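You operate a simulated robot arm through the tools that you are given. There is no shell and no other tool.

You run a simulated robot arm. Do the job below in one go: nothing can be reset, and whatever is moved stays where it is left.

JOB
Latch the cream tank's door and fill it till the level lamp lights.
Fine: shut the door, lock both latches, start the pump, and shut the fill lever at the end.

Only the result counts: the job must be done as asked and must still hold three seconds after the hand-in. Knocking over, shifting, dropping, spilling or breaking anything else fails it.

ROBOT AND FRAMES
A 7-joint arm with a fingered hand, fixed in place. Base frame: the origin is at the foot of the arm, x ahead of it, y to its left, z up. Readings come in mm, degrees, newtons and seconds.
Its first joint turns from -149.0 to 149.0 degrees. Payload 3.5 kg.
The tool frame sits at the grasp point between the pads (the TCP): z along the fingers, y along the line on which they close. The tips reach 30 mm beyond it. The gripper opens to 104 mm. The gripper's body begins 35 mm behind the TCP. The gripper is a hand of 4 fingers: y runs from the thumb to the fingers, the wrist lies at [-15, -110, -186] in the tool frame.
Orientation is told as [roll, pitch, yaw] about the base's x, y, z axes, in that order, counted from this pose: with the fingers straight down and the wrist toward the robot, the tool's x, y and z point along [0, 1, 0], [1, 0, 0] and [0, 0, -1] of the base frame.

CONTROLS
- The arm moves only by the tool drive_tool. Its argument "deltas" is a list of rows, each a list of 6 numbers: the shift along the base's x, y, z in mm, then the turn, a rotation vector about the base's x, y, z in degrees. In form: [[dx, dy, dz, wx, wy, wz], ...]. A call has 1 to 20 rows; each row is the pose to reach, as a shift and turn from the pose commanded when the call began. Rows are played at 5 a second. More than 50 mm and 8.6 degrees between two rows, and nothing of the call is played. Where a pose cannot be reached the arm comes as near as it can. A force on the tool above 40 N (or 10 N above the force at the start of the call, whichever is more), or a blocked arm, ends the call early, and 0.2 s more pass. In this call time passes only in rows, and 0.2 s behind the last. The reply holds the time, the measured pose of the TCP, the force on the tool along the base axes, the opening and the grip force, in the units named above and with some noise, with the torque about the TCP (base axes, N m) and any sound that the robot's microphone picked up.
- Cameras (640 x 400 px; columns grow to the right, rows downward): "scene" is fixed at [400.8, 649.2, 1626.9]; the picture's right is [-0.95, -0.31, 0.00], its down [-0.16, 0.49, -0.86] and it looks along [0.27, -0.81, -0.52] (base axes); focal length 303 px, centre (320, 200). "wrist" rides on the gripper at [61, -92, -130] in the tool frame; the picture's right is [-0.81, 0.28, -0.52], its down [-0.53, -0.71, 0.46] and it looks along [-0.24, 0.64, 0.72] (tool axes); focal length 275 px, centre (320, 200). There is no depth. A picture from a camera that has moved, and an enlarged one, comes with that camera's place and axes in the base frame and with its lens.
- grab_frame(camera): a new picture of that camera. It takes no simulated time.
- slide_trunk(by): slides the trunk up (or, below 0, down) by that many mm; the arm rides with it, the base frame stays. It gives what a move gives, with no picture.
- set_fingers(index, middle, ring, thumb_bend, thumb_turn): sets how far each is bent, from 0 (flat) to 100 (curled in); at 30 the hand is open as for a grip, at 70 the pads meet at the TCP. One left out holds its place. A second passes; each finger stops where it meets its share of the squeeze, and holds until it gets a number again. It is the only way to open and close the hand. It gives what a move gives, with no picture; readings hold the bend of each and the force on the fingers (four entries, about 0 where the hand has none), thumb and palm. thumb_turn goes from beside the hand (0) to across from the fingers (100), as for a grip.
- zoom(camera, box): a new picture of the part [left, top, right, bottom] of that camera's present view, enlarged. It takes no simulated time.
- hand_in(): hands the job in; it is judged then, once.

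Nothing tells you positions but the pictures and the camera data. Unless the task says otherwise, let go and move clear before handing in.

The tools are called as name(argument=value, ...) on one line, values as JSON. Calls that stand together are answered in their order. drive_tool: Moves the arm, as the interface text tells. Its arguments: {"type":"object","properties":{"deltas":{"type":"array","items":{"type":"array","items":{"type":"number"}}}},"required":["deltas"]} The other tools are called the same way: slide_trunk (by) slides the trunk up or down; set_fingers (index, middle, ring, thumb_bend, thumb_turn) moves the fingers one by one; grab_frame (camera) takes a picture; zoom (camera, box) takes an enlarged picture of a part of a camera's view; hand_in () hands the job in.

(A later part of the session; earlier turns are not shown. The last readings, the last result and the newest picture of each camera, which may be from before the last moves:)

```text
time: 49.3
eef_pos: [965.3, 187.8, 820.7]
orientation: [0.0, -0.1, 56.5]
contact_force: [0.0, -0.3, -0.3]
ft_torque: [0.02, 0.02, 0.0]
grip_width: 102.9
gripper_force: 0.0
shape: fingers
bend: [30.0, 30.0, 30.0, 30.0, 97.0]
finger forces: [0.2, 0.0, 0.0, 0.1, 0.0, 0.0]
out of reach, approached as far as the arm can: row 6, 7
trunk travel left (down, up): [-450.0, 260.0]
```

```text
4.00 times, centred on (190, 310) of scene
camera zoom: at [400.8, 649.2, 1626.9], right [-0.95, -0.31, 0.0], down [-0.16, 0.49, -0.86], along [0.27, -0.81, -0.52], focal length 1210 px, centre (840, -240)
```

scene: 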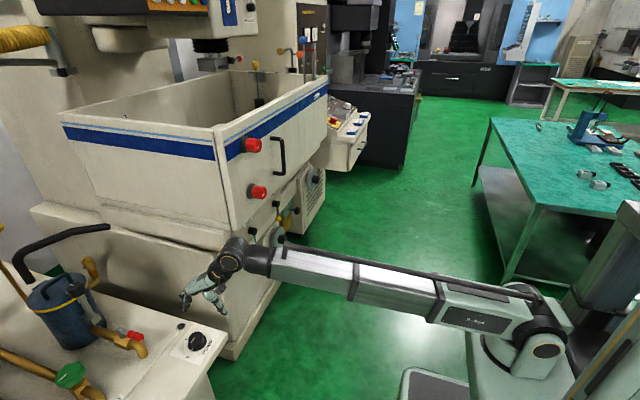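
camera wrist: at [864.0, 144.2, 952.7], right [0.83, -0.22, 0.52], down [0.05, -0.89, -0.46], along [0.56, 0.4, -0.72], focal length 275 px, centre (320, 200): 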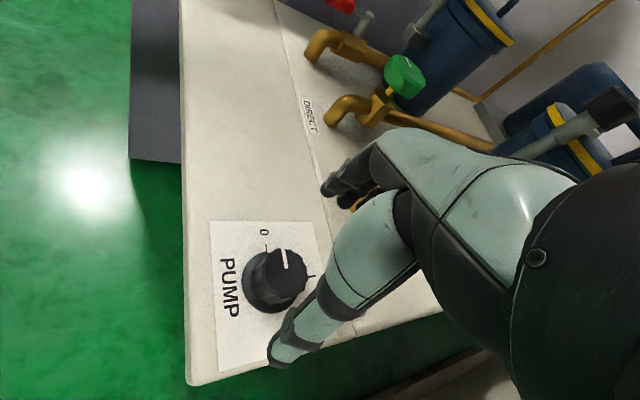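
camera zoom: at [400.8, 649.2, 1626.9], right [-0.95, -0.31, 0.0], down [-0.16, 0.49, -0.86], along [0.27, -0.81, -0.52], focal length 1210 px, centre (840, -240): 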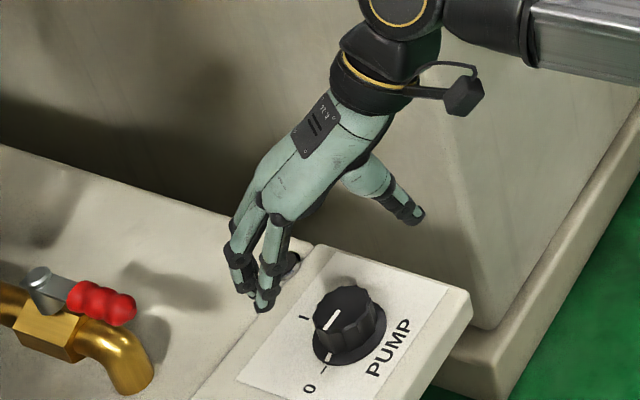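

At +46° it's just past reach, so I'll use two grips: start at yaw ≈45°, turn about 65–70°, then regrip for the rest. Re-centering and descending toward the dial.

drive_tool(deltas=[[7, 2, -10, 0, 0, -6], [15, 3, -22, 0, 0, -11.5], [15, 3, -34, 0, 0, -11.5], [15, 3, -46, 0, 0, -11.5], [15, 3, -56, 0, 0, -11.5], [15, 3, -66, 0, 0, -11.5]])

grab_frame(camera="wrist")

zoom(camera="scene", box=[140, 280, 240, 342])

```text
time: 50.7
eef_pos: [981.1, 189.7, 754.8]
orientation: [0.0, 0.0, 44.8]
contact_force: [-0.5, -0.8, 0.2]
ft_torque: [0.0, 0.0, 0.0]
grip_width: 103.0
gripper_force: 0.1
shape: fingers
bend: [30.0, 30.0, 30.0, 30.0, 97.0]
finger forces: [0.0, 0.0, 0.1, 0.0, 0.1, 0.0]
trunk travel left (down, up): [-450.0, 260.0]
```

```text
taken
camera wrist: at [873.6, 167.5, 887.5], right [0.77, -0.38, 0.52], down [-0.13, -0.88, -0.46], along [0.63, 0.28, -0.72], focal length 275 px, centre (320, 200)
```

wrist: 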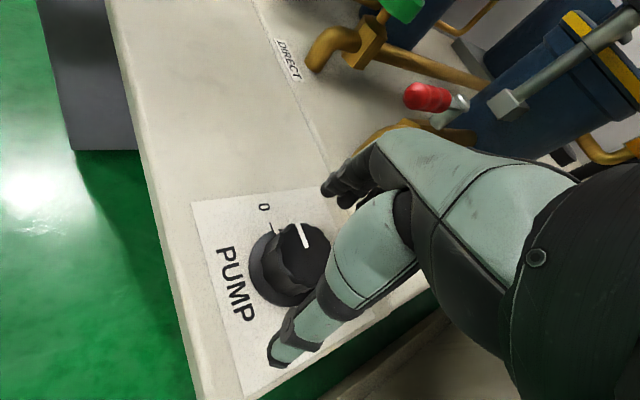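

```text
6.40 times, centred on (190, 311) of scene
camera zoom: at [400.8, 649.2, 1626.9], right [-0.95, -0.31, 0.0], down [-0.16, 0.49, -0.86], along [0.27, -0.81, -0.52], focal length 1936 px, centre (1152, -510)
```

zoom: 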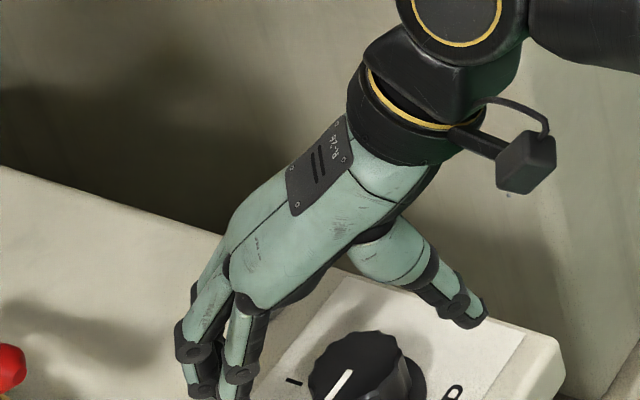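

The dial is between thumb and fingers, center about [982,193]. Descending the last bit to grip height.

drive_tool(deltas=[[1, 2, -6, 0, 0, 0], [1, 3, -11, 0, 0, 0], [1, 3, -16, 0, 0, 0]])

zoom(camera="wrist", box=[200, 140, 440, 290])

zoom(camera="scene", box=[140, 300, 240, 362])

```text
time: 51.5
eef_pos: [981.2, 192.6, 738.5]
orientation: [0.2, 0.0, 44.9]
contact_force: [0.0, -0.1, -0.5]
ft_torque: [0.0, 0.02, -0.01]
grip_width: 103.0
gripper_force: 0.2
shape: fingers
bend: [30.0, 30.0, 30.0, 30.0, 97.0]
finger forces: [0.1, 0.1, 0.1, 0.0, 0.0, 0.1]
trunk travel left (down, up): [-450.0, 260.0]
```

```text
2.67 times, centred on (320, 215) of wrist
camera zoom: at [874.1, 170.9, 871.2], right [0.77, -0.38, 0.52], down [-0.13, -0.88, -0.46], along [0.63, 0.28, -0.72], focal length 734 px, centre (320, 160)
```

zoom: 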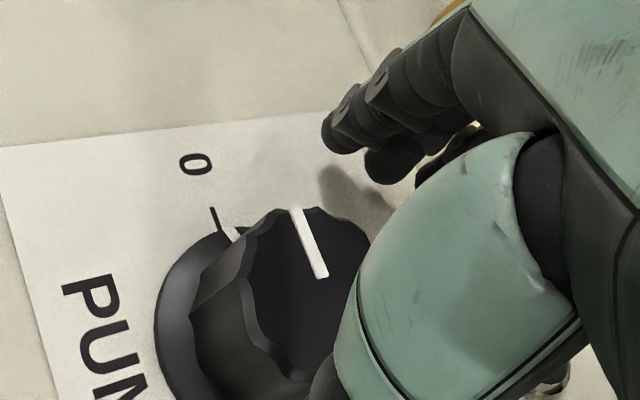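

```text
6.40 times, centred on (190, 331) of scene
camera zoom: at [400.8, 649.2, 1626.9], right [-0.95, -0.31, 0.0], down [-0.16, 0.49, -0.86], along [0.27, -0.81, -0.52], focal length 1936 px, centre (1152, -638)
```

zoom: 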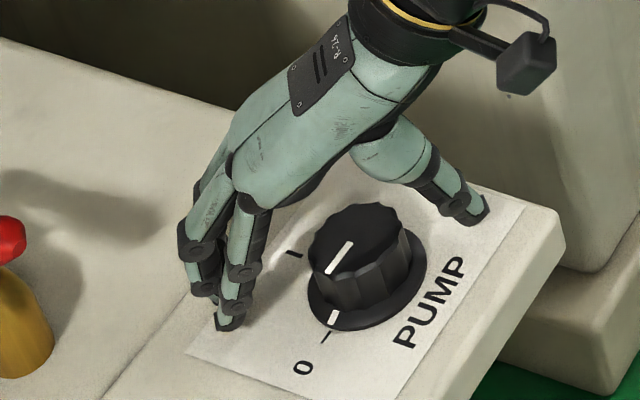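

Hand is centred around the dial. Closing on it.

set_fingers(index=75, middle=75, ring=75, thumb_bend=75)

zoom(camera="scene", box=[140, 300, 240, 362])

zoom(camera="wrist", box=[200, 140, 440, 290])

```text
time: 52.5
eef_pos: [982.5, 193.5, 739.2]
orientation: [0.0, 0.0, 44.9]
contact_force: [4.8, -2.1, 0.7]
ft_torque: [-0.02, -0.21, 0.04]
grip_width: 38.2
gripper_force: 16.7
shape: fingers
bend: [58.0, 61.0, 75.0, 56.0, 97.0]
finger forces: [7.6, 10.4, 0.0, 0.0, 15.0, 0.1]
trunk travel left (down, up): [-450.0, 260.0]
```

```text
6.40 times, centred on (190, 331) of scene
camera zoom: at [400.8, 649.2, 1626.9], right [-0.95, -0.31, 0.0], down [-0.16, 0.49, -0.86], along [0.27, -0.81, -0.52], focal length 1936 px, centre (1152, -638)
```

zoom: 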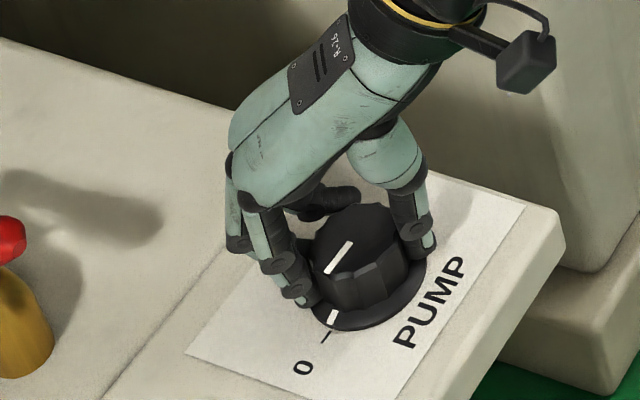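

```text
2.67 times, centred on (320, 215) of wrist
camera zoom: at [874.5, 170.4, 871.5], right [0.77, -0.38, 0.52], down [-0.13, -0.88, -0.46], along [0.63, 0.28, -0.72], focal length 734 px, centre (320, 160)
```

zoom: 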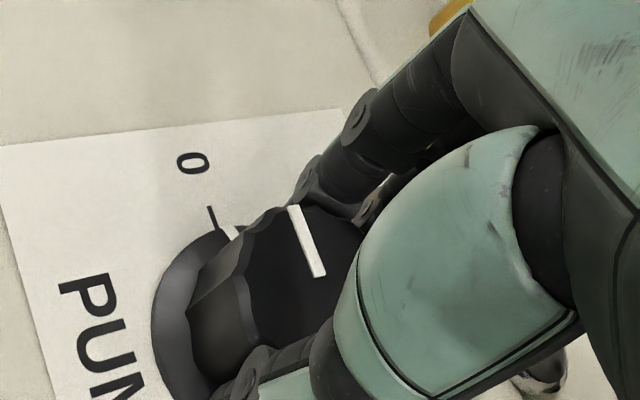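

Gripped by two fingers and thumb. Turning the dial clockwise (−65° about z).

drive_tool(deltas=[[0, 0, 0, 0, 0, -6.5], [0, 0, 0, 0, 0, -13], [0, 0, 0, 0, 0, -19.5], [0, 0, 0, 0, 0, -26], [0, 0, 0, 0, 0, -32.5], [0, 0, 0, 0, 0, -39], [0, 0, 0, 0, 0, -45.5], [0, 0, 0, 0, 0, -52], [0, 0, 0, 0, 0, -58.5], [0, 0, 0, 0, 0, -65]])

zoom(camera="scene", box=[140, 300, 240, 362])

grab_frame(camera="wrist")

```text
time: 54.7
eef_pos: [979.6, 190.7, 739.1]
orientation: [0.0, 0.1, -20.1]
contact_force: [-6.8, -23.2, 2.4]
ft_torque: [-0.55, 0.0, 0.08]
grip_width: 38.0
gripper_force: 22.1
shape: fingers
bend: [59.0, 60.0, 75.0, 56.0, 99.0]
finger forces: [6.1, 15.5, 7.6, 0.0, 15.0, 0.1]
trunk travel left (down, up): [-450.0, 260.0]
```

```text
6.40 times, centred on (190, 331) of scene
camera zoom: at [400.8, 649.2, 1626.9], right [-0.95, -0.31, 0.0], down [-0.16, 0.49, -0.86], along [0.27, -0.81, -0.52], focal length 1936 px, centre (1152, -638)
```

zoom: 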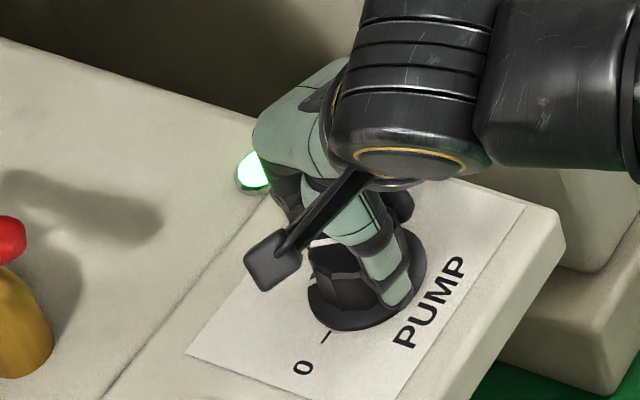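

```text
taken
camera wrist: at [916.2, 279.1, 871.5], right [-0.02, -0.86, 0.52], down [-0.85, -0.25, -0.46], along [0.52, -0.45, -0.73], focal length 275 px, centre (320, 200)
```

wrist: 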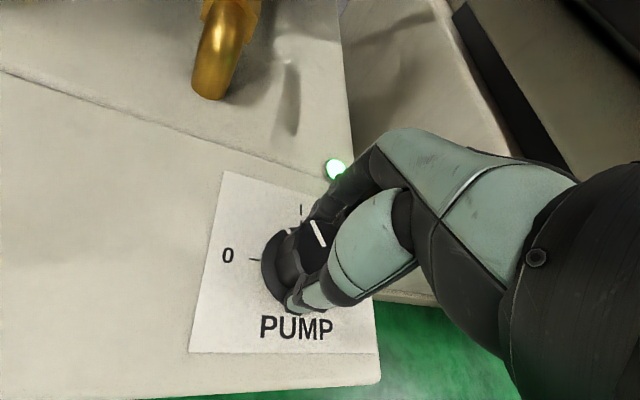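

The pump lamp turned green – the pump runs. I'll turn a little more toward I, and check whether anything is filling already.

drive_tool(deltas=[[0, -1, 0, 0, 0, -5], [0, -2, 0, 0, 0, -10], [0, -2, 0, 0, 0, -14]])

grab_frame(camera="scene")

zoom(camera="wrist", box=[180, 150, 420, 300])

zoom(camera="scene", box=[180, 50, 340, 150])

```text
time: 55.5
eef_pos: [977.4, 189.2, 739.4]
orientation: [0.1, 0.1, -34.2]
contact_force: [-16.8, -24.1, 0.1]
ft_torque: [-0.51, 0.19, 0.08]
grip_width: 38.2
gripper_force: 23.8
shape: fingers
bend: [59.0, 60.0, 75.0, 56.0, 99.0]
finger forces: [5.7, 14.1, 11.8, 0.0, 15.6, 0.0]
trunk travel left (down, up): [-450.0, 260.0]
```

```text
taken
```

scene: 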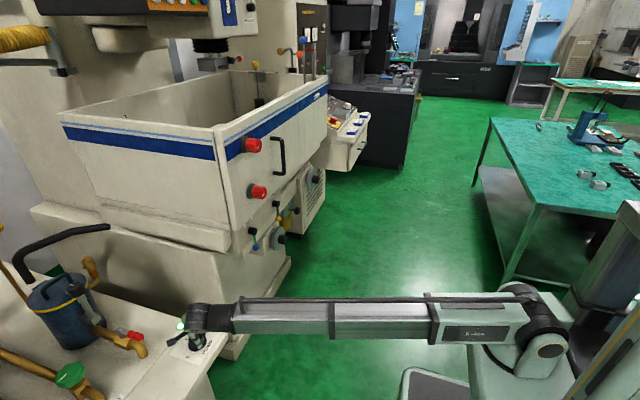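

```text
2.67 times, centred on (300, 225) of wrist
camera zoom: at [939.1, 291.1, 871.6], right [-0.23, -0.83, 0.52], down [-0.89, -0.04, -0.46], along [0.4, -0.56, -0.73], focal length 734 px, centre (373, 133)
```

zoom: 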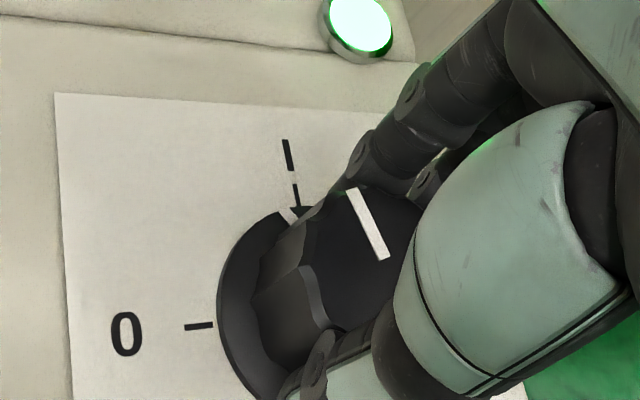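

```text
4.00 times, centred on (260, 100) of scene
camera zoom: at [400.8, 649.2, 1626.9], right [-0.95, -0.31, 0.0], down [-0.16, 0.49, -0.86], along [0.27, -0.81, -0.52], focal length 1210 px, centre (560, 600)
```

zoom: 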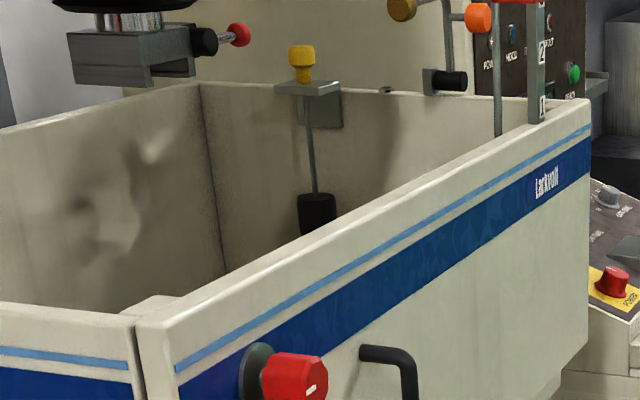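

The skirt mark is within ~10° of I. I'll relax the side load and give it the last few degrees.

drive_tool(deltas=[[-1, -2, 0, 0, 0, -3], [-2, -3, 0, 0, 0, -6], [-2, -4, 0, 0, 0, -9], [-2, -4, 0, 0, 0, -12]])

zoom(camera="wrist", box=[180, 150, 420, 300])

```text
time: 56.5
eef_pos: [973.3, 187.2, 739.1]
orientation: [0.4, -0.2, -45.9]
contact_force: [11.7, -1.8, 1.9]
ft_torque: [-0.14, -0.39, 0.21]
grip_width: 38.1
gripper_force: 15.1
shape: fingers
bend: [56.0, 59.0, 75.0, 58.0, 97.0]
finger forces: [10.2, 9.2, 0.0, 0.0, 10.8, 0.0]
out of reach, approached as far as the arm can: row 3, 4
trunk travel left (down, up): [-450.0, 260.0]
```

```text
2.67 times, centred on (300, 225) of wrist
camera zoom: at [953.1, 295.2, 871.8], right [-0.39, -0.76, 0.51], down [-0.88, 0.14, -0.46], along [0.28, -0.63, -0.73], focal length 734 px, centre (373, 133)
```

zoom: 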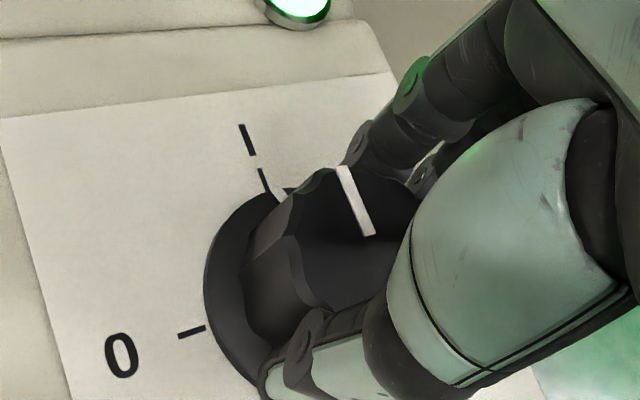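

The dial's mark now lines up with I. Releasing and lifting straight up.

set_fingers(index=30, middle=30, ring=30, thumb_bend=30)

drive_tool(deltas=[[0, 0, 15, 0, 0, 0], [0, 0, 35, 0, 0, 0], [-5, 0, 60, 0, 0, 5], [-15, 0, 90, 0, 0, 11], [-30, 0, 120, 0, 0, 17], [-45, 0, 150, 0, 0, 23]])

grab_frame(camera="wrist")

zoom(camera="scene", box=[140, 300, 240, 362])

zoom(camera="scene", box=[200, 40, 360, 140])

```text
time: 57.5
eef_pos: [970.2, 184.6, 738.4]
orientation: [0.2, -0.1, -46.0]
contact_force: [-0.3, 0.6, -0.1]
ft_torque: [-0.05, 0.02, 0.0]
grip_width: 102.3
gripper_force: 0.0
shape: fingers
bend: [30.0, 30.0, 30.0, 30.0, 97.0]
finger forces: [0.0, 0.1, 0.1, 0.1, 0.0, 0.1]
trunk travel left (down, up): [-450.0, 260.0]
```

```text
time: 58.9
eef_pos: [926.1, 186.4, 889.3]
orientation: [0.1, 0.1, -23.1]
contact_force: [-0.2, 0.9, -0.1]
ft_torque: [-0.01, 0.02, 0.03]
grip_width: 102.7
gripper_force: 0.2
shape: fingers
bend: [30.0, 30.0, 30.0, 30.0, 97.0]
finger forces: [0.0, 0.0, 0.1, 0.0, 0.1, 0.0]
trunk travel left (down, up): [-450.0, 260.0]
```

```text
taken
camera wrist: at [866.1, 277.0, 1021.7], right [-0.06, -0.85, 0.52], down [-0.86, -0.21, -0.46], along [0.5, -0.48, -0.72], focal length 275 px, centre (320, 200)
```

wrist: 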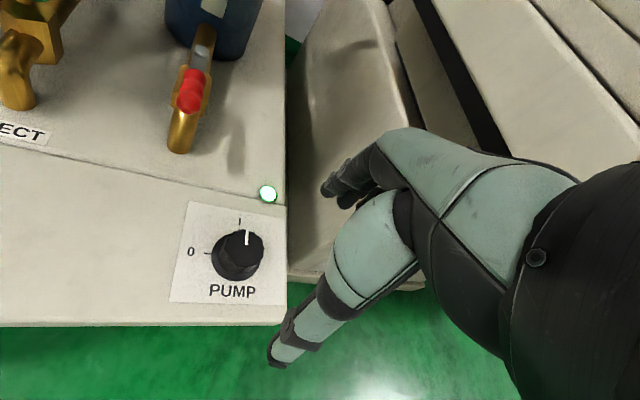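

```text
6.40 times, centred on (190, 331) of scene
camera zoom: at [400.8, 649.2, 1626.9], right [-0.95, -0.31, 0.0], down [-0.16, 0.49, -0.86], along [0.27, -0.81, -0.52], focal length 1936 px, centre (1152, -638)
```

zoom: 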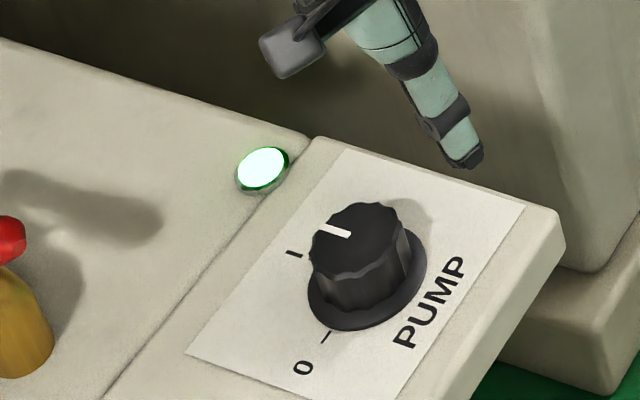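

```text
4.00 times, centred on (280, 90) of scene
camera zoom: at [400.8, 649.2, 1626.9], right [-0.95, -0.31, 0.0], down [-0.16, 0.49, -0.86], along [0.27, -0.81, -0.52], focal length 1210 px, centre (480, 640)
```

zoom: 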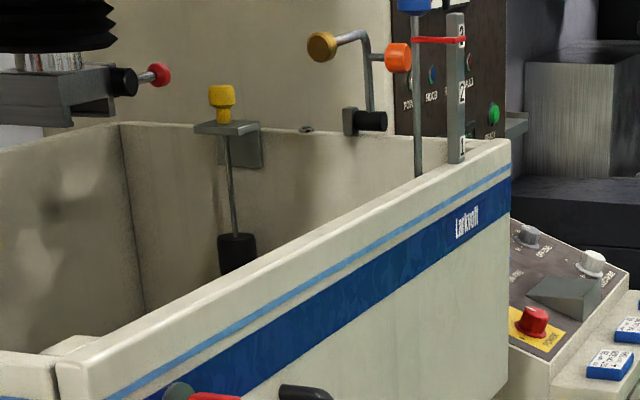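

The dial sits on I and the pump lamp is lit. Next is the FILL lever: I'll back away from the bench and re-orient the hand to point forward again, low in front of the levers.

drive_tool(deltas=[[-30, -10, 10, 0, 0, 5], [-65, -25, 20, 0, 0, 10], [-100, -45, 30, 0, 0, 15], [-135, -70, 40, 0, 0, 20], [-170, -95, 50, 0, 0, 23], [-200, -120, 60, 0, 0, 23]])

drive_tool(deltas=[[0, -5, 0, 0, -8, 0], [0, -10, 0, 0, -16, 0], [0, -15, 0, 0, -24, 0], [0, -20, 0, 0, -32, 0], [0, -25, 0, 0, -40, 0], [0, -30, 0, 0, -48, 0], [0, -35, 0, 0, -56, 0], [0, -40, 0, 0, -64, 0], [0, -45, 0, 0, -72, 0], [0, -50, 0, 0, -80, 0], [0, -55, 0, 0, -88, 0], [0, -60, 0, 0, -90, 0]])

grab_frame(camera="wrist")

grab_frame(camera="scene")

```text
time: 60.3
eef_pos: [725.6, 65.6, 951.5]
orientation: [0.1, 0.0, 0.0]
contact_force: [-0.3, 0.4, 1.3]
ft_torque: [0.02, -0.04, 0.01]
grip_width: 103.0
gripper_force: 0.1
shape: fingers
bend: [30.0, 30.0, 30.0, 30.0, 97.0]
finger forces: [0.1, 0.0, 0.0, 0.0, 0.1, 0.0]
trunk travel left (down, up): [-450.0, 260.0]
```

```text
time: 62.9
eef_pos: [726.9, 5.1, 950.5]
orientation: [161.9, -89.9, -161.9]
contact_force: [0.0, -0.5, 0.3]
ft_torque: [0.02, -0.03, 0.0]
grip_width: 103.0
gripper_force: 0.0
shape: fingers
bend: [30.0, 30.0, 30.0, 30.0, 97.0]
finger forces: [0.1, 0.0, 0.0, 0.1, 0.1, 0.0]
out of reach, approached as far as the arm can: row 7
trunk travel left (down, up): [-450.0, 260.0]
```

```text
taken
camera wrist: at [596.0, 64.8, 859.0], right [-0.52, -0.81, 0.27], down [0.46, -0.53, -0.71], along [0.72, -0.24, 0.65], focal length 275 px, centre (320, 200)
```

wrist: 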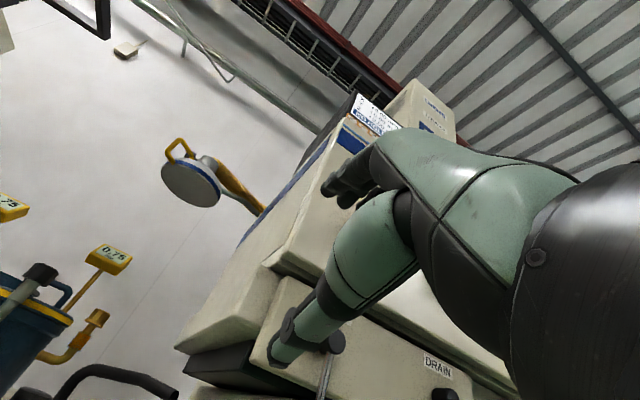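

```text
taken
```

scene: 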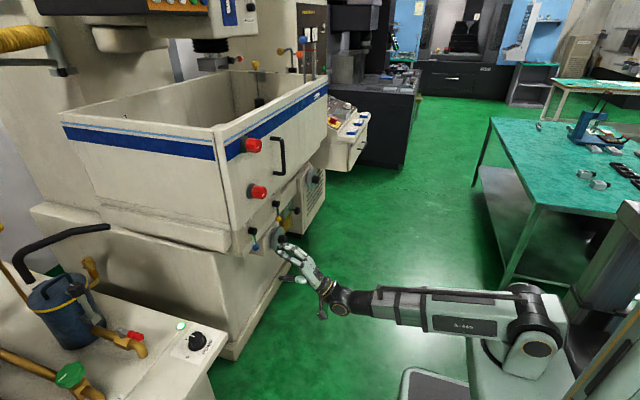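

The gauge shows about 0.75 bar so the pump builds pressure. Let me read the display's status line.

zoom(camera="wrist", box=[330, 80, 410, 130])

zoom(camera="wrist", box=[60, 230, 140, 280])

zoom(camera="scene", box=[215, 180, 335, 255])

```text
8.00 times, centred on (370, 105) of wrist
camera zoom: at [596.0, 64.8, 859.0], right [-0.52, -0.81, 0.27], down [0.46, -0.53, -0.71], along [0.72, -0.24, 0.65], focal length 2202 px, centre (-80, 960)
```

zoom: 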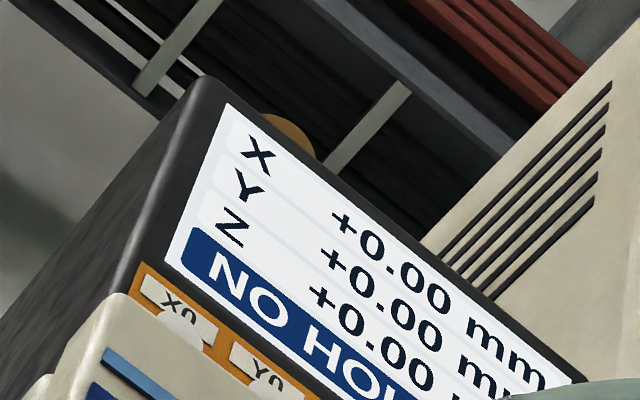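

```text
8.00 times, centred on (100, 255) of wrist
camera zoom: at [596.0, 64.8, 859.0], right [-0.52, -0.81, 0.27], down [0.46, -0.53, -0.71], along [0.72, -0.24, 0.65], focal length 2202 px, centre (2080, -240)
```

zoom: 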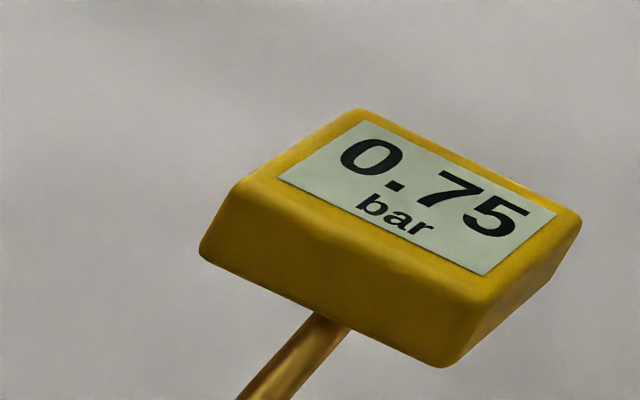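

```text
5.33 times, centred on (275, 218) of scene
camera zoom: at [400.8, 649.2, 1626.9], right [-0.95, -0.31, 0.0], down [-0.16, 0.49, -0.86], along [0.27, -0.81, -0.52], focal length 1614 px, centre (560, 107)
```

zoom: 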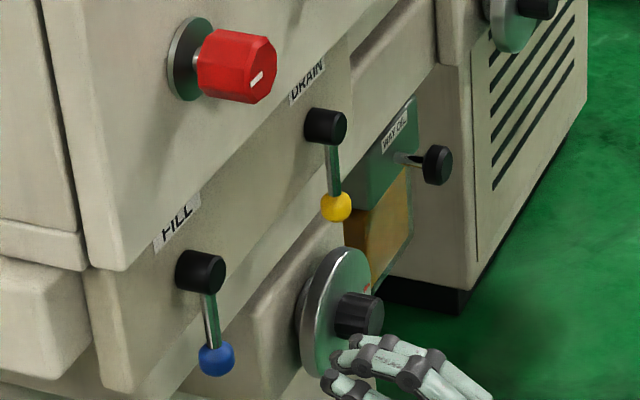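

The display changed from DOOR OPEN to a different message (NO HOOD), so the door counts as shut and latched. Now rolling the hand so the thumb–finger line is horizontal, facing the FILL lever.

drive_tool(deltas=[[0, -8, 0, 8, 0, 0], [0, -16, 0, 16, 0, 0], [0, -24, 0, 24, 0, 0], [0, -32, 0, 32, 0, 0], [0, -40, 0, 40, 0, 0], [0, -48, 0, 48, 0, 0], [0, -56, -5, 56, 0, 0], [0, -64, -10, 64, 0, 0], [0, -72, -15, 72, 0, 0], [0, -80, -20, 80, 0, 0], [0, -90, -25, 86, 0, 0], [0, -100, -30, 90, 0, 0]])

grab_frame(camera="wrist")

grab_frame(camera="scene")

```text
time: 65.5
eef_pos: [725.3, -95.0, 918.4]
orientation: [90.1, 0.2, -90.0]
contact_force: [0.5, -0.2, -0.2]
ft_torque: [0.03, -0.01, -0.03]
grip_width: 102.9
gripper_force: 0.1
shape: fingers
bend: [30.0, 30.0, 30.0, 30.0, 97.0]
finger forces: [0.0, 0.0, 0.0, 0.1, 0.0, 0.0]
trunk travel left (down, up): [-450.0, 260.0]
```

```text
taken
camera wrist: at [595.5, -4.9, 982.1], right [-0.52, -0.27, -0.81], down [0.46, 0.71, -0.53], along [0.72, -0.64, -0.24], focal length 275 px, centre (320, 200)
```

wrist: 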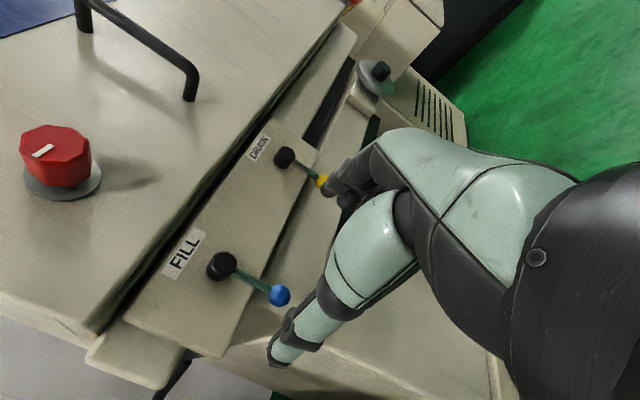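

```text
taken
```

scene: 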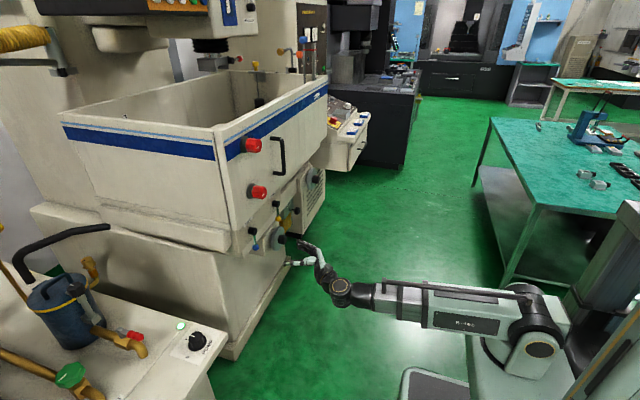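

A clear view of both levers. Zooming in and measuring the FILL hub and ball.

zoom(camera="wrist", box=[160, 200, 320, 300])

zoom(camera="wrist", box=[220, 110, 380, 210])

zoom(camera="scene", box=[230, 215, 294, 255])

```text
4.00 times, centred on (240, 250) of wrist
camera zoom: at [595.5, -4.9, 982.1], right [-0.52, -0.27, -0.81], down [0.46, 0.71, -0.53], along [0.72, -0.64, -0.24], focal length 1101 px, centre (640, 0)
```

zoom: 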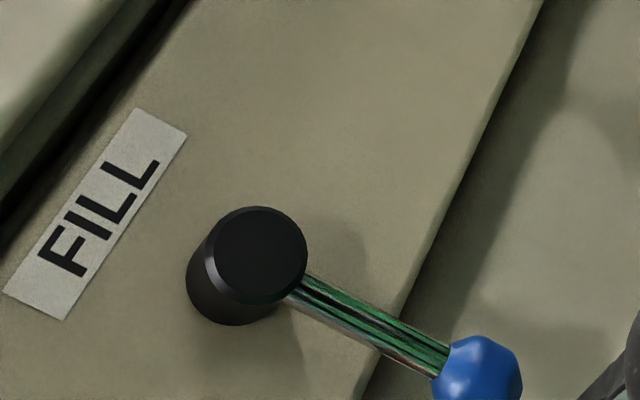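

```text
4.00 times, centred on (300, 160) of wrist
camera zoom: at [595.5, -4.9, 982.1], right [-0.52, -0.27, -0.81], down [0.46, 0.71, -0.53], along [0.72, -0.64, -0.24], focal length 1101 px, centre (400, 360)
```

zoom: 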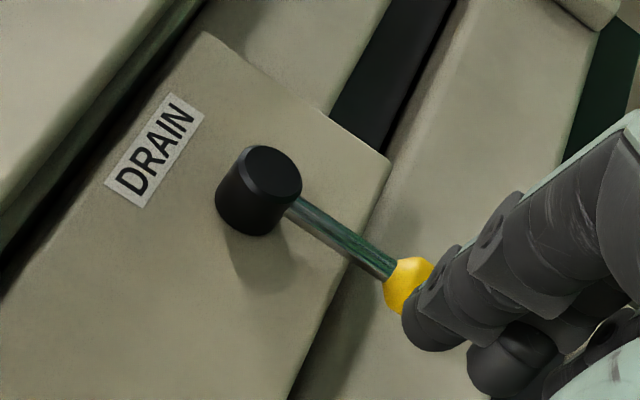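

```text
10.00 times, centred on (262, 235) of scene
camera zoom: at [400.8, 649.2, 1626.9], right [-0.95, -0.31, 0.0], down [-0.16, 0.49, -0.86], along [0.27, -0.81, -0.52], focal length 3026 px, centre (900, -150)
```

zoom: 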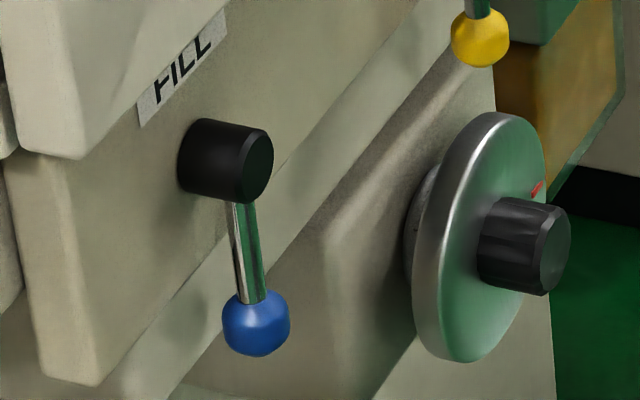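

FILL hub ≈ [909,-125,951], ball ≈ [918,-124,875] (lever ~76 mm, hanging down). I'll bring the open hand around the ball, slowly.

drive_tool(deltas=[[15, -5, -8, 0, 0, 0], [30, -10, -16, 0, 0, 0], [45, -16, -24, 0, 0, 0], [60, -22, -32, 0, 0, 0], [75, -29, -43, 0, 0, 0], [90, -29, -43, 0, 0, 0], [105, -29, -43, 0, 0, 0], [120, -29, -43, 0, 0, 0]])

grab_frame(camera="wrist")

zoom(camera="scene", box=[215, 195, 335, 270])

```text
time: 67.3
eef_pos: [845.0, -123.8, 875.9]
orientation: [90.1, 0.0, -90.0]
contact_force: [0.2, 0.2, -0.3]
ft_torque: [0.01, -0.02, 0.0]
grip_width: 103.0
gripper_force: 0.0
shape: fingers
bend: [30.0, 30.0, 30.0, 30.0, 97.0]
finger forces: [0.1, 0.1, 0.0, 0.1, 0.0, 0.0]
trunk travel left (down, up): [-450.0, 260.0]
```

```text
taken
camera wrist: at [715.6, -33.2, 938.9], right [-0.52, -0.27, -0.81], down [0.46, 0.71, -0.53], along [0.72, -0.64, -0.24], focal length 275 px, centre (320, 200)
```

wrist: 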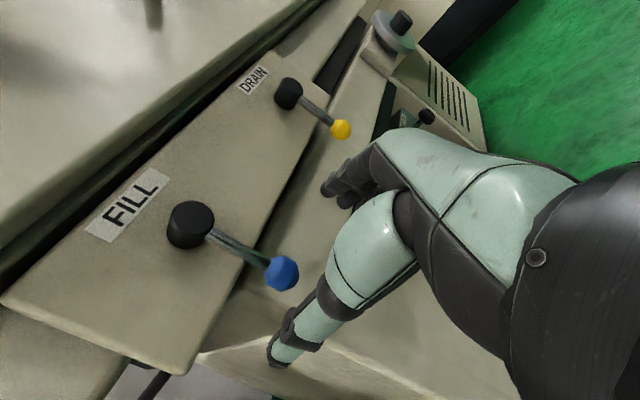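

```text
5.33 times, centred on (275, 232) of scene
camera zoom: at [400.8, 649.2, 1626.9], right [-0.95, -0.31, 0.0], down [-0.16, 0.49, -0.86], along [0.27, -0.81, -0.52], focal length 1614 px, centre (560, 27)
```

zoom: 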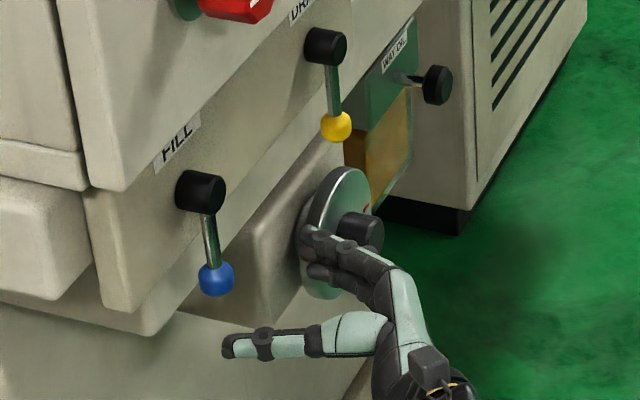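

The ball lies straight ahead between thumb and fingers, at ≈[918,-125,878]. Moving in the final 60 mm.

drive_tool(deltas=[[15, -1, 1, 0, 0, 0], [30, -1, 2, 0, 0, 0], [45, -1, 2, 0, 0, 0], [55, -1, 2, 0, 0, 0], [61, -1, 2, 0, 0, 0]])

grab_frame(camera="wrist")

zoom(camera="scene", box=[215, 195, 335, 270])

```text
time: 68.5
eef_pos: [908.0, -124.5, 878.6]
orientation: [90.1, 0.1, -90.0]
contact_force: [-0.8, 0.0, 0.1]
ft_torque: [-0.02, -0.01, 0.0]
grip_width: 103.0
gripper_force: 0.1
shape: fingers
bend: [30.0, 30.0, 30.0, 30.0, 97.0]
finger forces: [0.1, 0.1, 0.0, 0.0, 0.1, 0.0]
trunk travel left (down, up): [-450.0, 260.0]
```

```text
taken
camera wrist: at [777.3, -34.0, 941.7], right [-0.52, -0.27, -0.81], down [0.46, 0.71, -0.53], along [0.72, -0.64, -0.24], focal length 275 px, centre (320, 200)
```

wrist: 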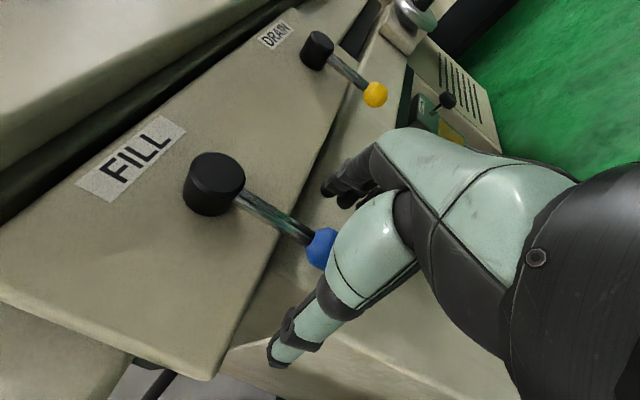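

```text
5.33 times, centred on (275, 232) of scene
camera zoom: at [400.8, 649.2, 1626.9], right [-0.95, -0.31, 0.0], down [-0.16, 0.49, -0.86], along [0.27, -0.81, -0.52], focal length 1614 px, centre (560, 27)
```

zoom: 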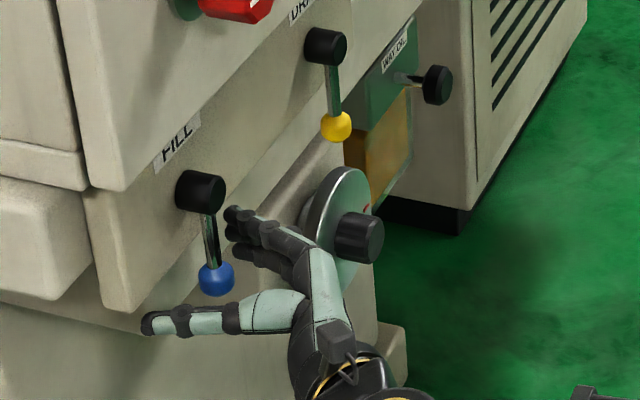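

Ball sits in the open grip. Closing on it gently.

set_fingers(index=70, middle=70, ring=70, thumb_bend=70)

grab_frame(camera="wrist")

zoom(camera="scene", box=[215, 195, 335, 270])

```text
time: 69.5
eef_pos: [906.9, -123.3, 878.6]
orientation: [90.2, 0.0, -90.0]
contact_force: [1.6, 7.4, -0.2]
ft_torque: [-0.08, 0.01, -0.02]
grip_width: 8.5
gripper_force: 3.7
shape: fingers
bend: [70.0, 70.0, 70.0, 66.0, 97.0]
finger forces: [0.0, 0.0, 0.1, 0.1, 7.4, 0.0]
trunk travel left (down, up): [-450.0, 260.0]
```

```text
taken
camera wrist: at [777.4, -33.0, 941.6], right [-0.52, -0.28, -0.81], down [0.46, 0.71, -0.53], along [0.73, -0.64, -0.24], focal length 275 px, centre (320, 200)
```

wrist: 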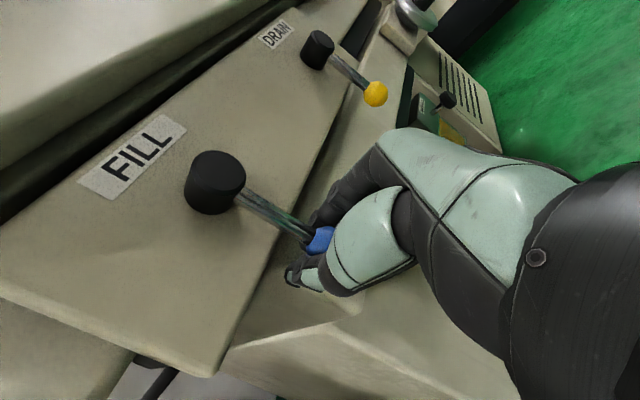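

```text
5.33 times, centred on (275, 232) of scene
camera zoom: at [400.8, 649.2, 1626.9], right [-0.95, -0.31, 0.0], down [-0.16, 0.49, -0.86], along [0.27, -0.81, -0.52], focal length 1614 px, centre (560, 27)
```

zoom: 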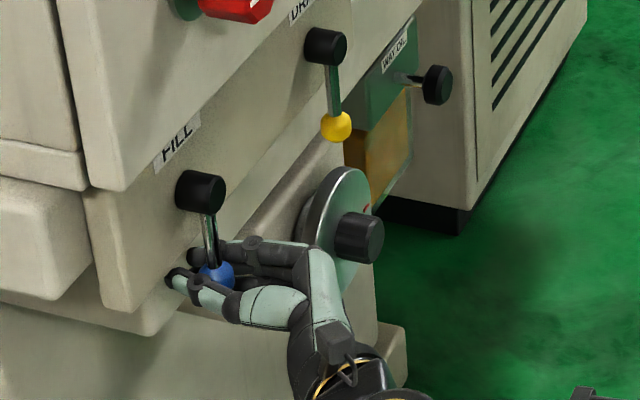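

The ball is caged: thumb touching its left side, fingers loosely behind. I'll try swinging it a little to the right (−y) about the hub and watch the force.

drive_tool(deltas=[[0, -4, 0.1, -3, 0, 0], [0, -8, 0.4, -6, 0, 0], [0, -13.3, 1.2, -10, 0, 0]])

zoom(camera="scene", box=[215, 195, 335, 270])

grab_frame(camera="wrist")

```text
time: 70.3
eef_pos: [905.9, -134.3, 879.9]
orientation: [90.1, -10.0, -89.8]
contact_force: [0.4, 20.6, 1.7]
ft_torque: [-0.04, 0.02, 0.03]
grip_width: 21.7
gripper_force: 10.2
shape: fingers
bend: [70.0, 70.0, 70.0, 59.0, 95.0]
finger forces: [0.0, 0.0, 0.0, 0.0, 20.4, 0.0]
trunk travel left (down, up): [-450.0, 260.0]
```

```text
5.33 times, centred on (275, 232) of scene
camera zoom: at [400.8, 649.2, 1626.9], right [-0.95, -0.31, 0.0], down [-0.16, 0.49, -0.86], along [0.27, -0.81, -0.52], focal length 1614 px, centre (560, 27)
```

zoom: 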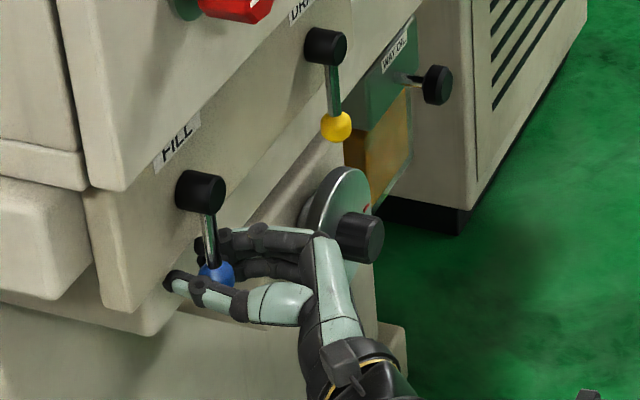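

```text
taken
camera wrist: at [776.4, -35.2, 925.8], right [-0.52, -0.41, -0.75], down [0.45, 0.61, -0.65], along [0.73, -0.68, -0.13], focal length 275 px, centre (320, 200)
```

wrist: 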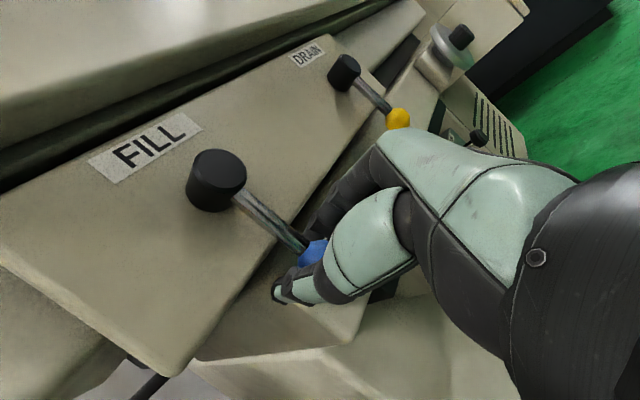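

The lever doesn't yield toward −y even at 20 N, so it must swing the other way (+y). I'll release, back off, and roll the hand over so the thumb is on the −y side, letting me follow it upward to the left.

set_fingers(index=30, middle=30, ring=30, thumb_bend=30)

drive_tool(deltas=[[-20, 5, 0, 0, 0, 0], [-45, 10, 0, 0, 0, 0], [-75, 10, 5, 0, 0, 0], [-105, 10, 10, -8, 0, 0], [-130, 10, 15, -16, 0, 0], [-140, 10, 20, -24, 0, 0], [-140, 10, 20, -32, 0, 0], [-140, 10, 20, -40, 0, 0], [-140, 10, 20, -48, 0, 0], [-140, 10, 20, -56, 0, 0], [-140, 10, 20, -64, 0, 0], [-140, 10, 20, -72, 0, 0], [-140, 10, 20, -80, 0, 0]])

drive_tool(deltas=[[0, 0, 0, -8, 0, 0], [0, 0, 0, -16, 0, 0], [0, 0, 0, -24, 0, 0], [0, 0, 0, -32, 0, 0], [0, 0, 0, -40, 0, 0], [0, 0, 0, -48, 0, 0], [0, 0, 0, -56, 0, 0], [0, 0, 0, -64, 0, 0], [0, 0, 0, -72, 0, 0], [0, 0, 0, -80, 0, 0], [0, 0, 0, -88, 0, 0], [0, 0, 0, -90, 0, 0]])

grab_frame(camera="wrist")

zoom(camera="scene", box=[215, 180, 375, 280])

```text
time: 71.3
eef_pos: [906.8, -138.0, 880.1]
orientation: [90.1, -10.1, -90.0]
contact_force: [0.4, 0.0, -0.1]
ft_torque: [0.01, 0.01, -0.04]
grip_width: 102.7
gripper_force: 0.0
shape: fingers
bend: [30.0, 30.0, 30.0, 30.0, 97.0]
finger forces: [0.0, 0.0, 0.0, 0.0, 0.1, 0.0]
trunk travel left (down, up): [-450.0, 260.0]
```

```text
time: 74.1
eef_pos: [767.1, -127.1, 899.4]
orientation: [-94.3, -89.9, 94.3]
contact_force: [-0.1, -0.9, 0.6]
ft_torque: [-0.02, 0.0, -0.01]
grip_width: 102.9
gripper_force: 0.0
shape: fingers
bend: [30.0, 30.0, 30.0, 30.0, 97.0]
finger forces: [0.0, 0.0, 0.0, 0.0, 0.1, 0.0]
trunk travel left (down, up): [-450.0, 260.0]
```

```text
time: 76.7
eef_pos: [766.2, -127.6, 899.3]
orientation: [-89.9, 0.1, 90.1]
contact_force: [-0.5, -0.4, 0.3]
ft_torque: [0.01, -0.02, -0.02]
grip_width: 102.9
gripper_force: 0.0
shape: fingers
bend: [30.0, 30.0, 30.0, 30.0, 97.0]
finger forces: [0.1, 0.0, 0.1, 0.1, 0.1, 0.1]
trunk travel left (down, up): [-450.0, 260.0]
```

```text
taken
camera wrist: at [636.6, -220.9, 840.1], right [-0.52, 0.28, 0.81], down [0.46, -0.71, 0.53], along [0.73, 0.64, 0.24], focal length 275 px, centre (320, 200)
```

wrist: 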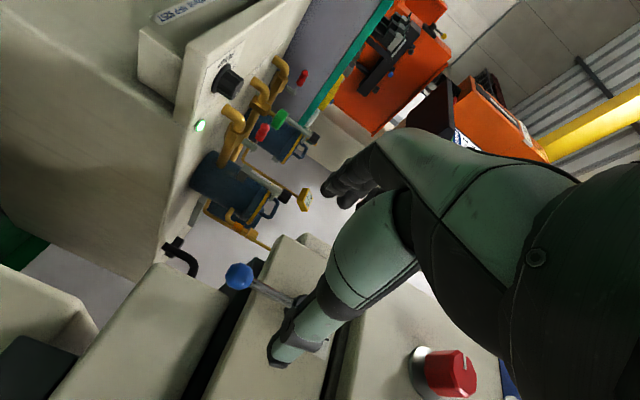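

```text
4.00 times, centred on (295, 230) of scene
camera zoom: at [400.8, 649.2, 1626.9], right [-0.95, -0.31, 0.0], down [-0.16, 0.49, -0.86], along [0.27, -0.81, -0.52], focal length 1210 px, centre (420, 80)
```

zoom: 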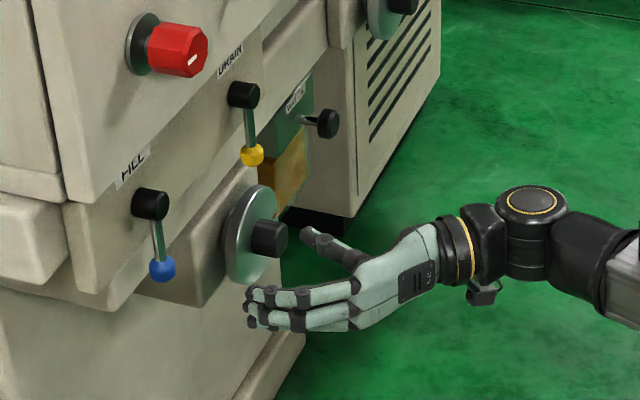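

The hand is rolled over with the thumb on the −y side. Approaching the ball again, checking clearance to the handwheel on the way.

drive_tool(deltas=[[15, 0, -5, 0, 0, 0], [30, 1, -10, 0, 0, 0], [45, 1, -15, 0, 0, 0], [60, 2, -21, 0, 0, 0], [75, 2, -21, 0, 0, 0]])

grab_frame(camera="wrist")

zoom(camera="scene", box=[215, 195, 335, 270])

```text
time: 77.9
eef_pos: [841.6, -126.9, 879.0]
orientation: [-90.0, 0.0, 90.1]
contact_force: [0.1, 0.0, 0.1]
ft_torque: [-0.02, -0.01, -0.01]
grip_width: 102.8
gripper_force: 0.1
shape: fingers
bend: [30.0, 30.0, 30.0, 30.0, 97.0]
finger forces: [0.1, 0.1, 0.0, 0.0, 0.0, 0.0]
trunk travel left (down, up): [-450.0, 260.0]
```

```text
taken
camera wrist: at [712.0, -218.5, 819.4], right [-0.52, 0.27, 0.81], down [0.46, -0.71, 0.53], along [0.72, 0.64, 0.24], focal length 275 px, centre (320, 200)
```

wrist: 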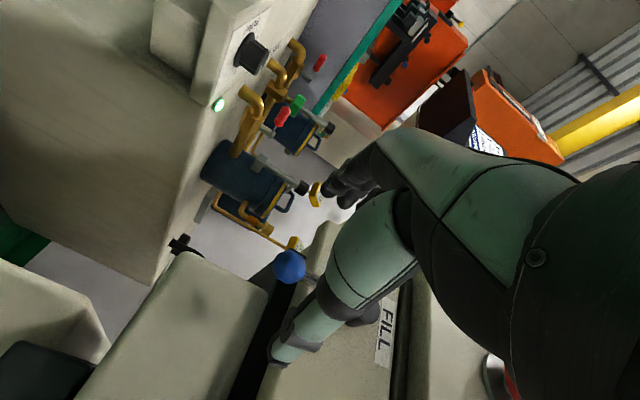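

```text
5.33 times, centred on (275, 232) of scene
camera zoom: at [400.8, 649.2, 1626.9], right [-0.95, -0.31, 0.0], down [-0.16, 0.49, -0.86], along [0.27, -0.81, -0.52], focal length 1614 px, centre (560, 27)
```

zoom: 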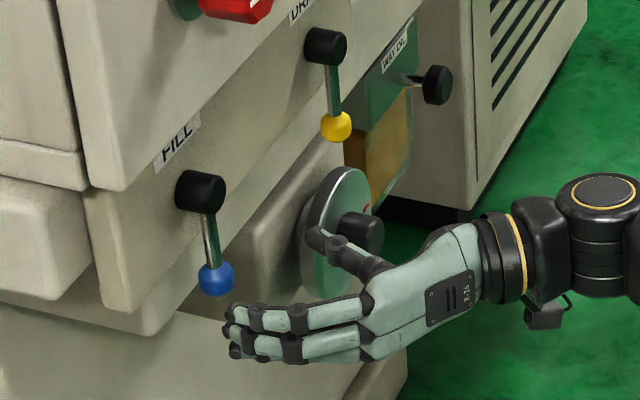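

Combining both views, the ball is at ≈[910,-122,881] and the hub axis at y≈-121.5, z≈955. Moving the last 65 mm in and closing lightly.

drive_tool(deltas=[[15, 1, 0, 0, 0, 0], [30, 2, 1, 0, 0, 0], [45, 3, 2, 0, 0, 0], [56, 4, 2, 0, 0, 0], [65, 4, 2, 0, 0, 0]])

set_fingers(index=68, middle=68, ring=68, thumb_bend=68)

grab_frame(camera="wrist")

zoom(camera="scene", box=[215, 195, 335, 270])

```text
time: 79.1
eef_pos: [901.9, -123.9, 883.8]
orientation: [-90.1, -0.1, 90.2]
contact_force: [-40.9, -13.0, -2.8]
ft_torque: [0.26, -1.15, 2.39]
grip_width: 102.8
gripper_force: 20.0
shape: fingers
bend: [30.0, 30.0, 30.0, 30.0, 97.0]
finger forces: [0.0, 0.0, 40.3, 0.2, 0.1, 0.0]
trunk travel left (down, up): [-450.0, 260.0]
```

```text
time: 79.7
eef_pos: [900.8, -120.8, 883.5]
orientation: [-90.1, 0.0, 90.4]
contact_force: [-34.3, -6.6, -4.0]
ft_torque: [-0.05, -0.98, 2.12]
grip_width: 10.1
gripper_force: 19.7
shape: fingers
bend: [67.0, 68.0, 30.0, 66.0, 98.0]
finger forces: [1.7, 0.1, 36.1, 0.0, 1.6, 0.1]
trunk travel left (down, up): [-450.0, 260.0]
stopped: the force on the tool passed its limit at 53 N (the readings are from after the stop); the commanded pose is now the measured one
```

```text
taken
camera wrist: at [772.3, -214.4, 823.4], right [-0.52, 0.27, 0.81], down [0.46, -0.71, 0.53], along [0.72, 0.65, 0.24], focal length 275 px, centre (320, 200)
```

wrist: 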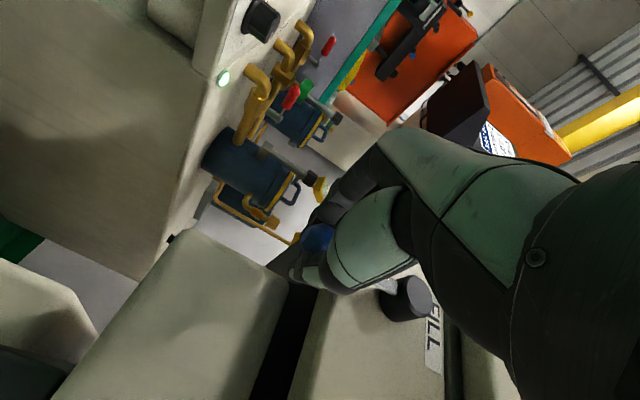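

```text
5.33 times, centred on (275, 232) of scene
camera zoom: at [400.8, 649.2, 1626.9], right [-0.95, -0.31, 0.0], down [-0.16, 0.49, -0.86], along [0.27, -0.81, -0.52], focal length 1614 px, centre (560, 27)
```

zoom: 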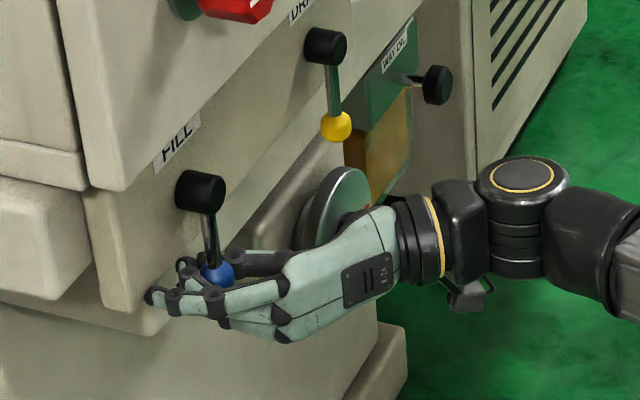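

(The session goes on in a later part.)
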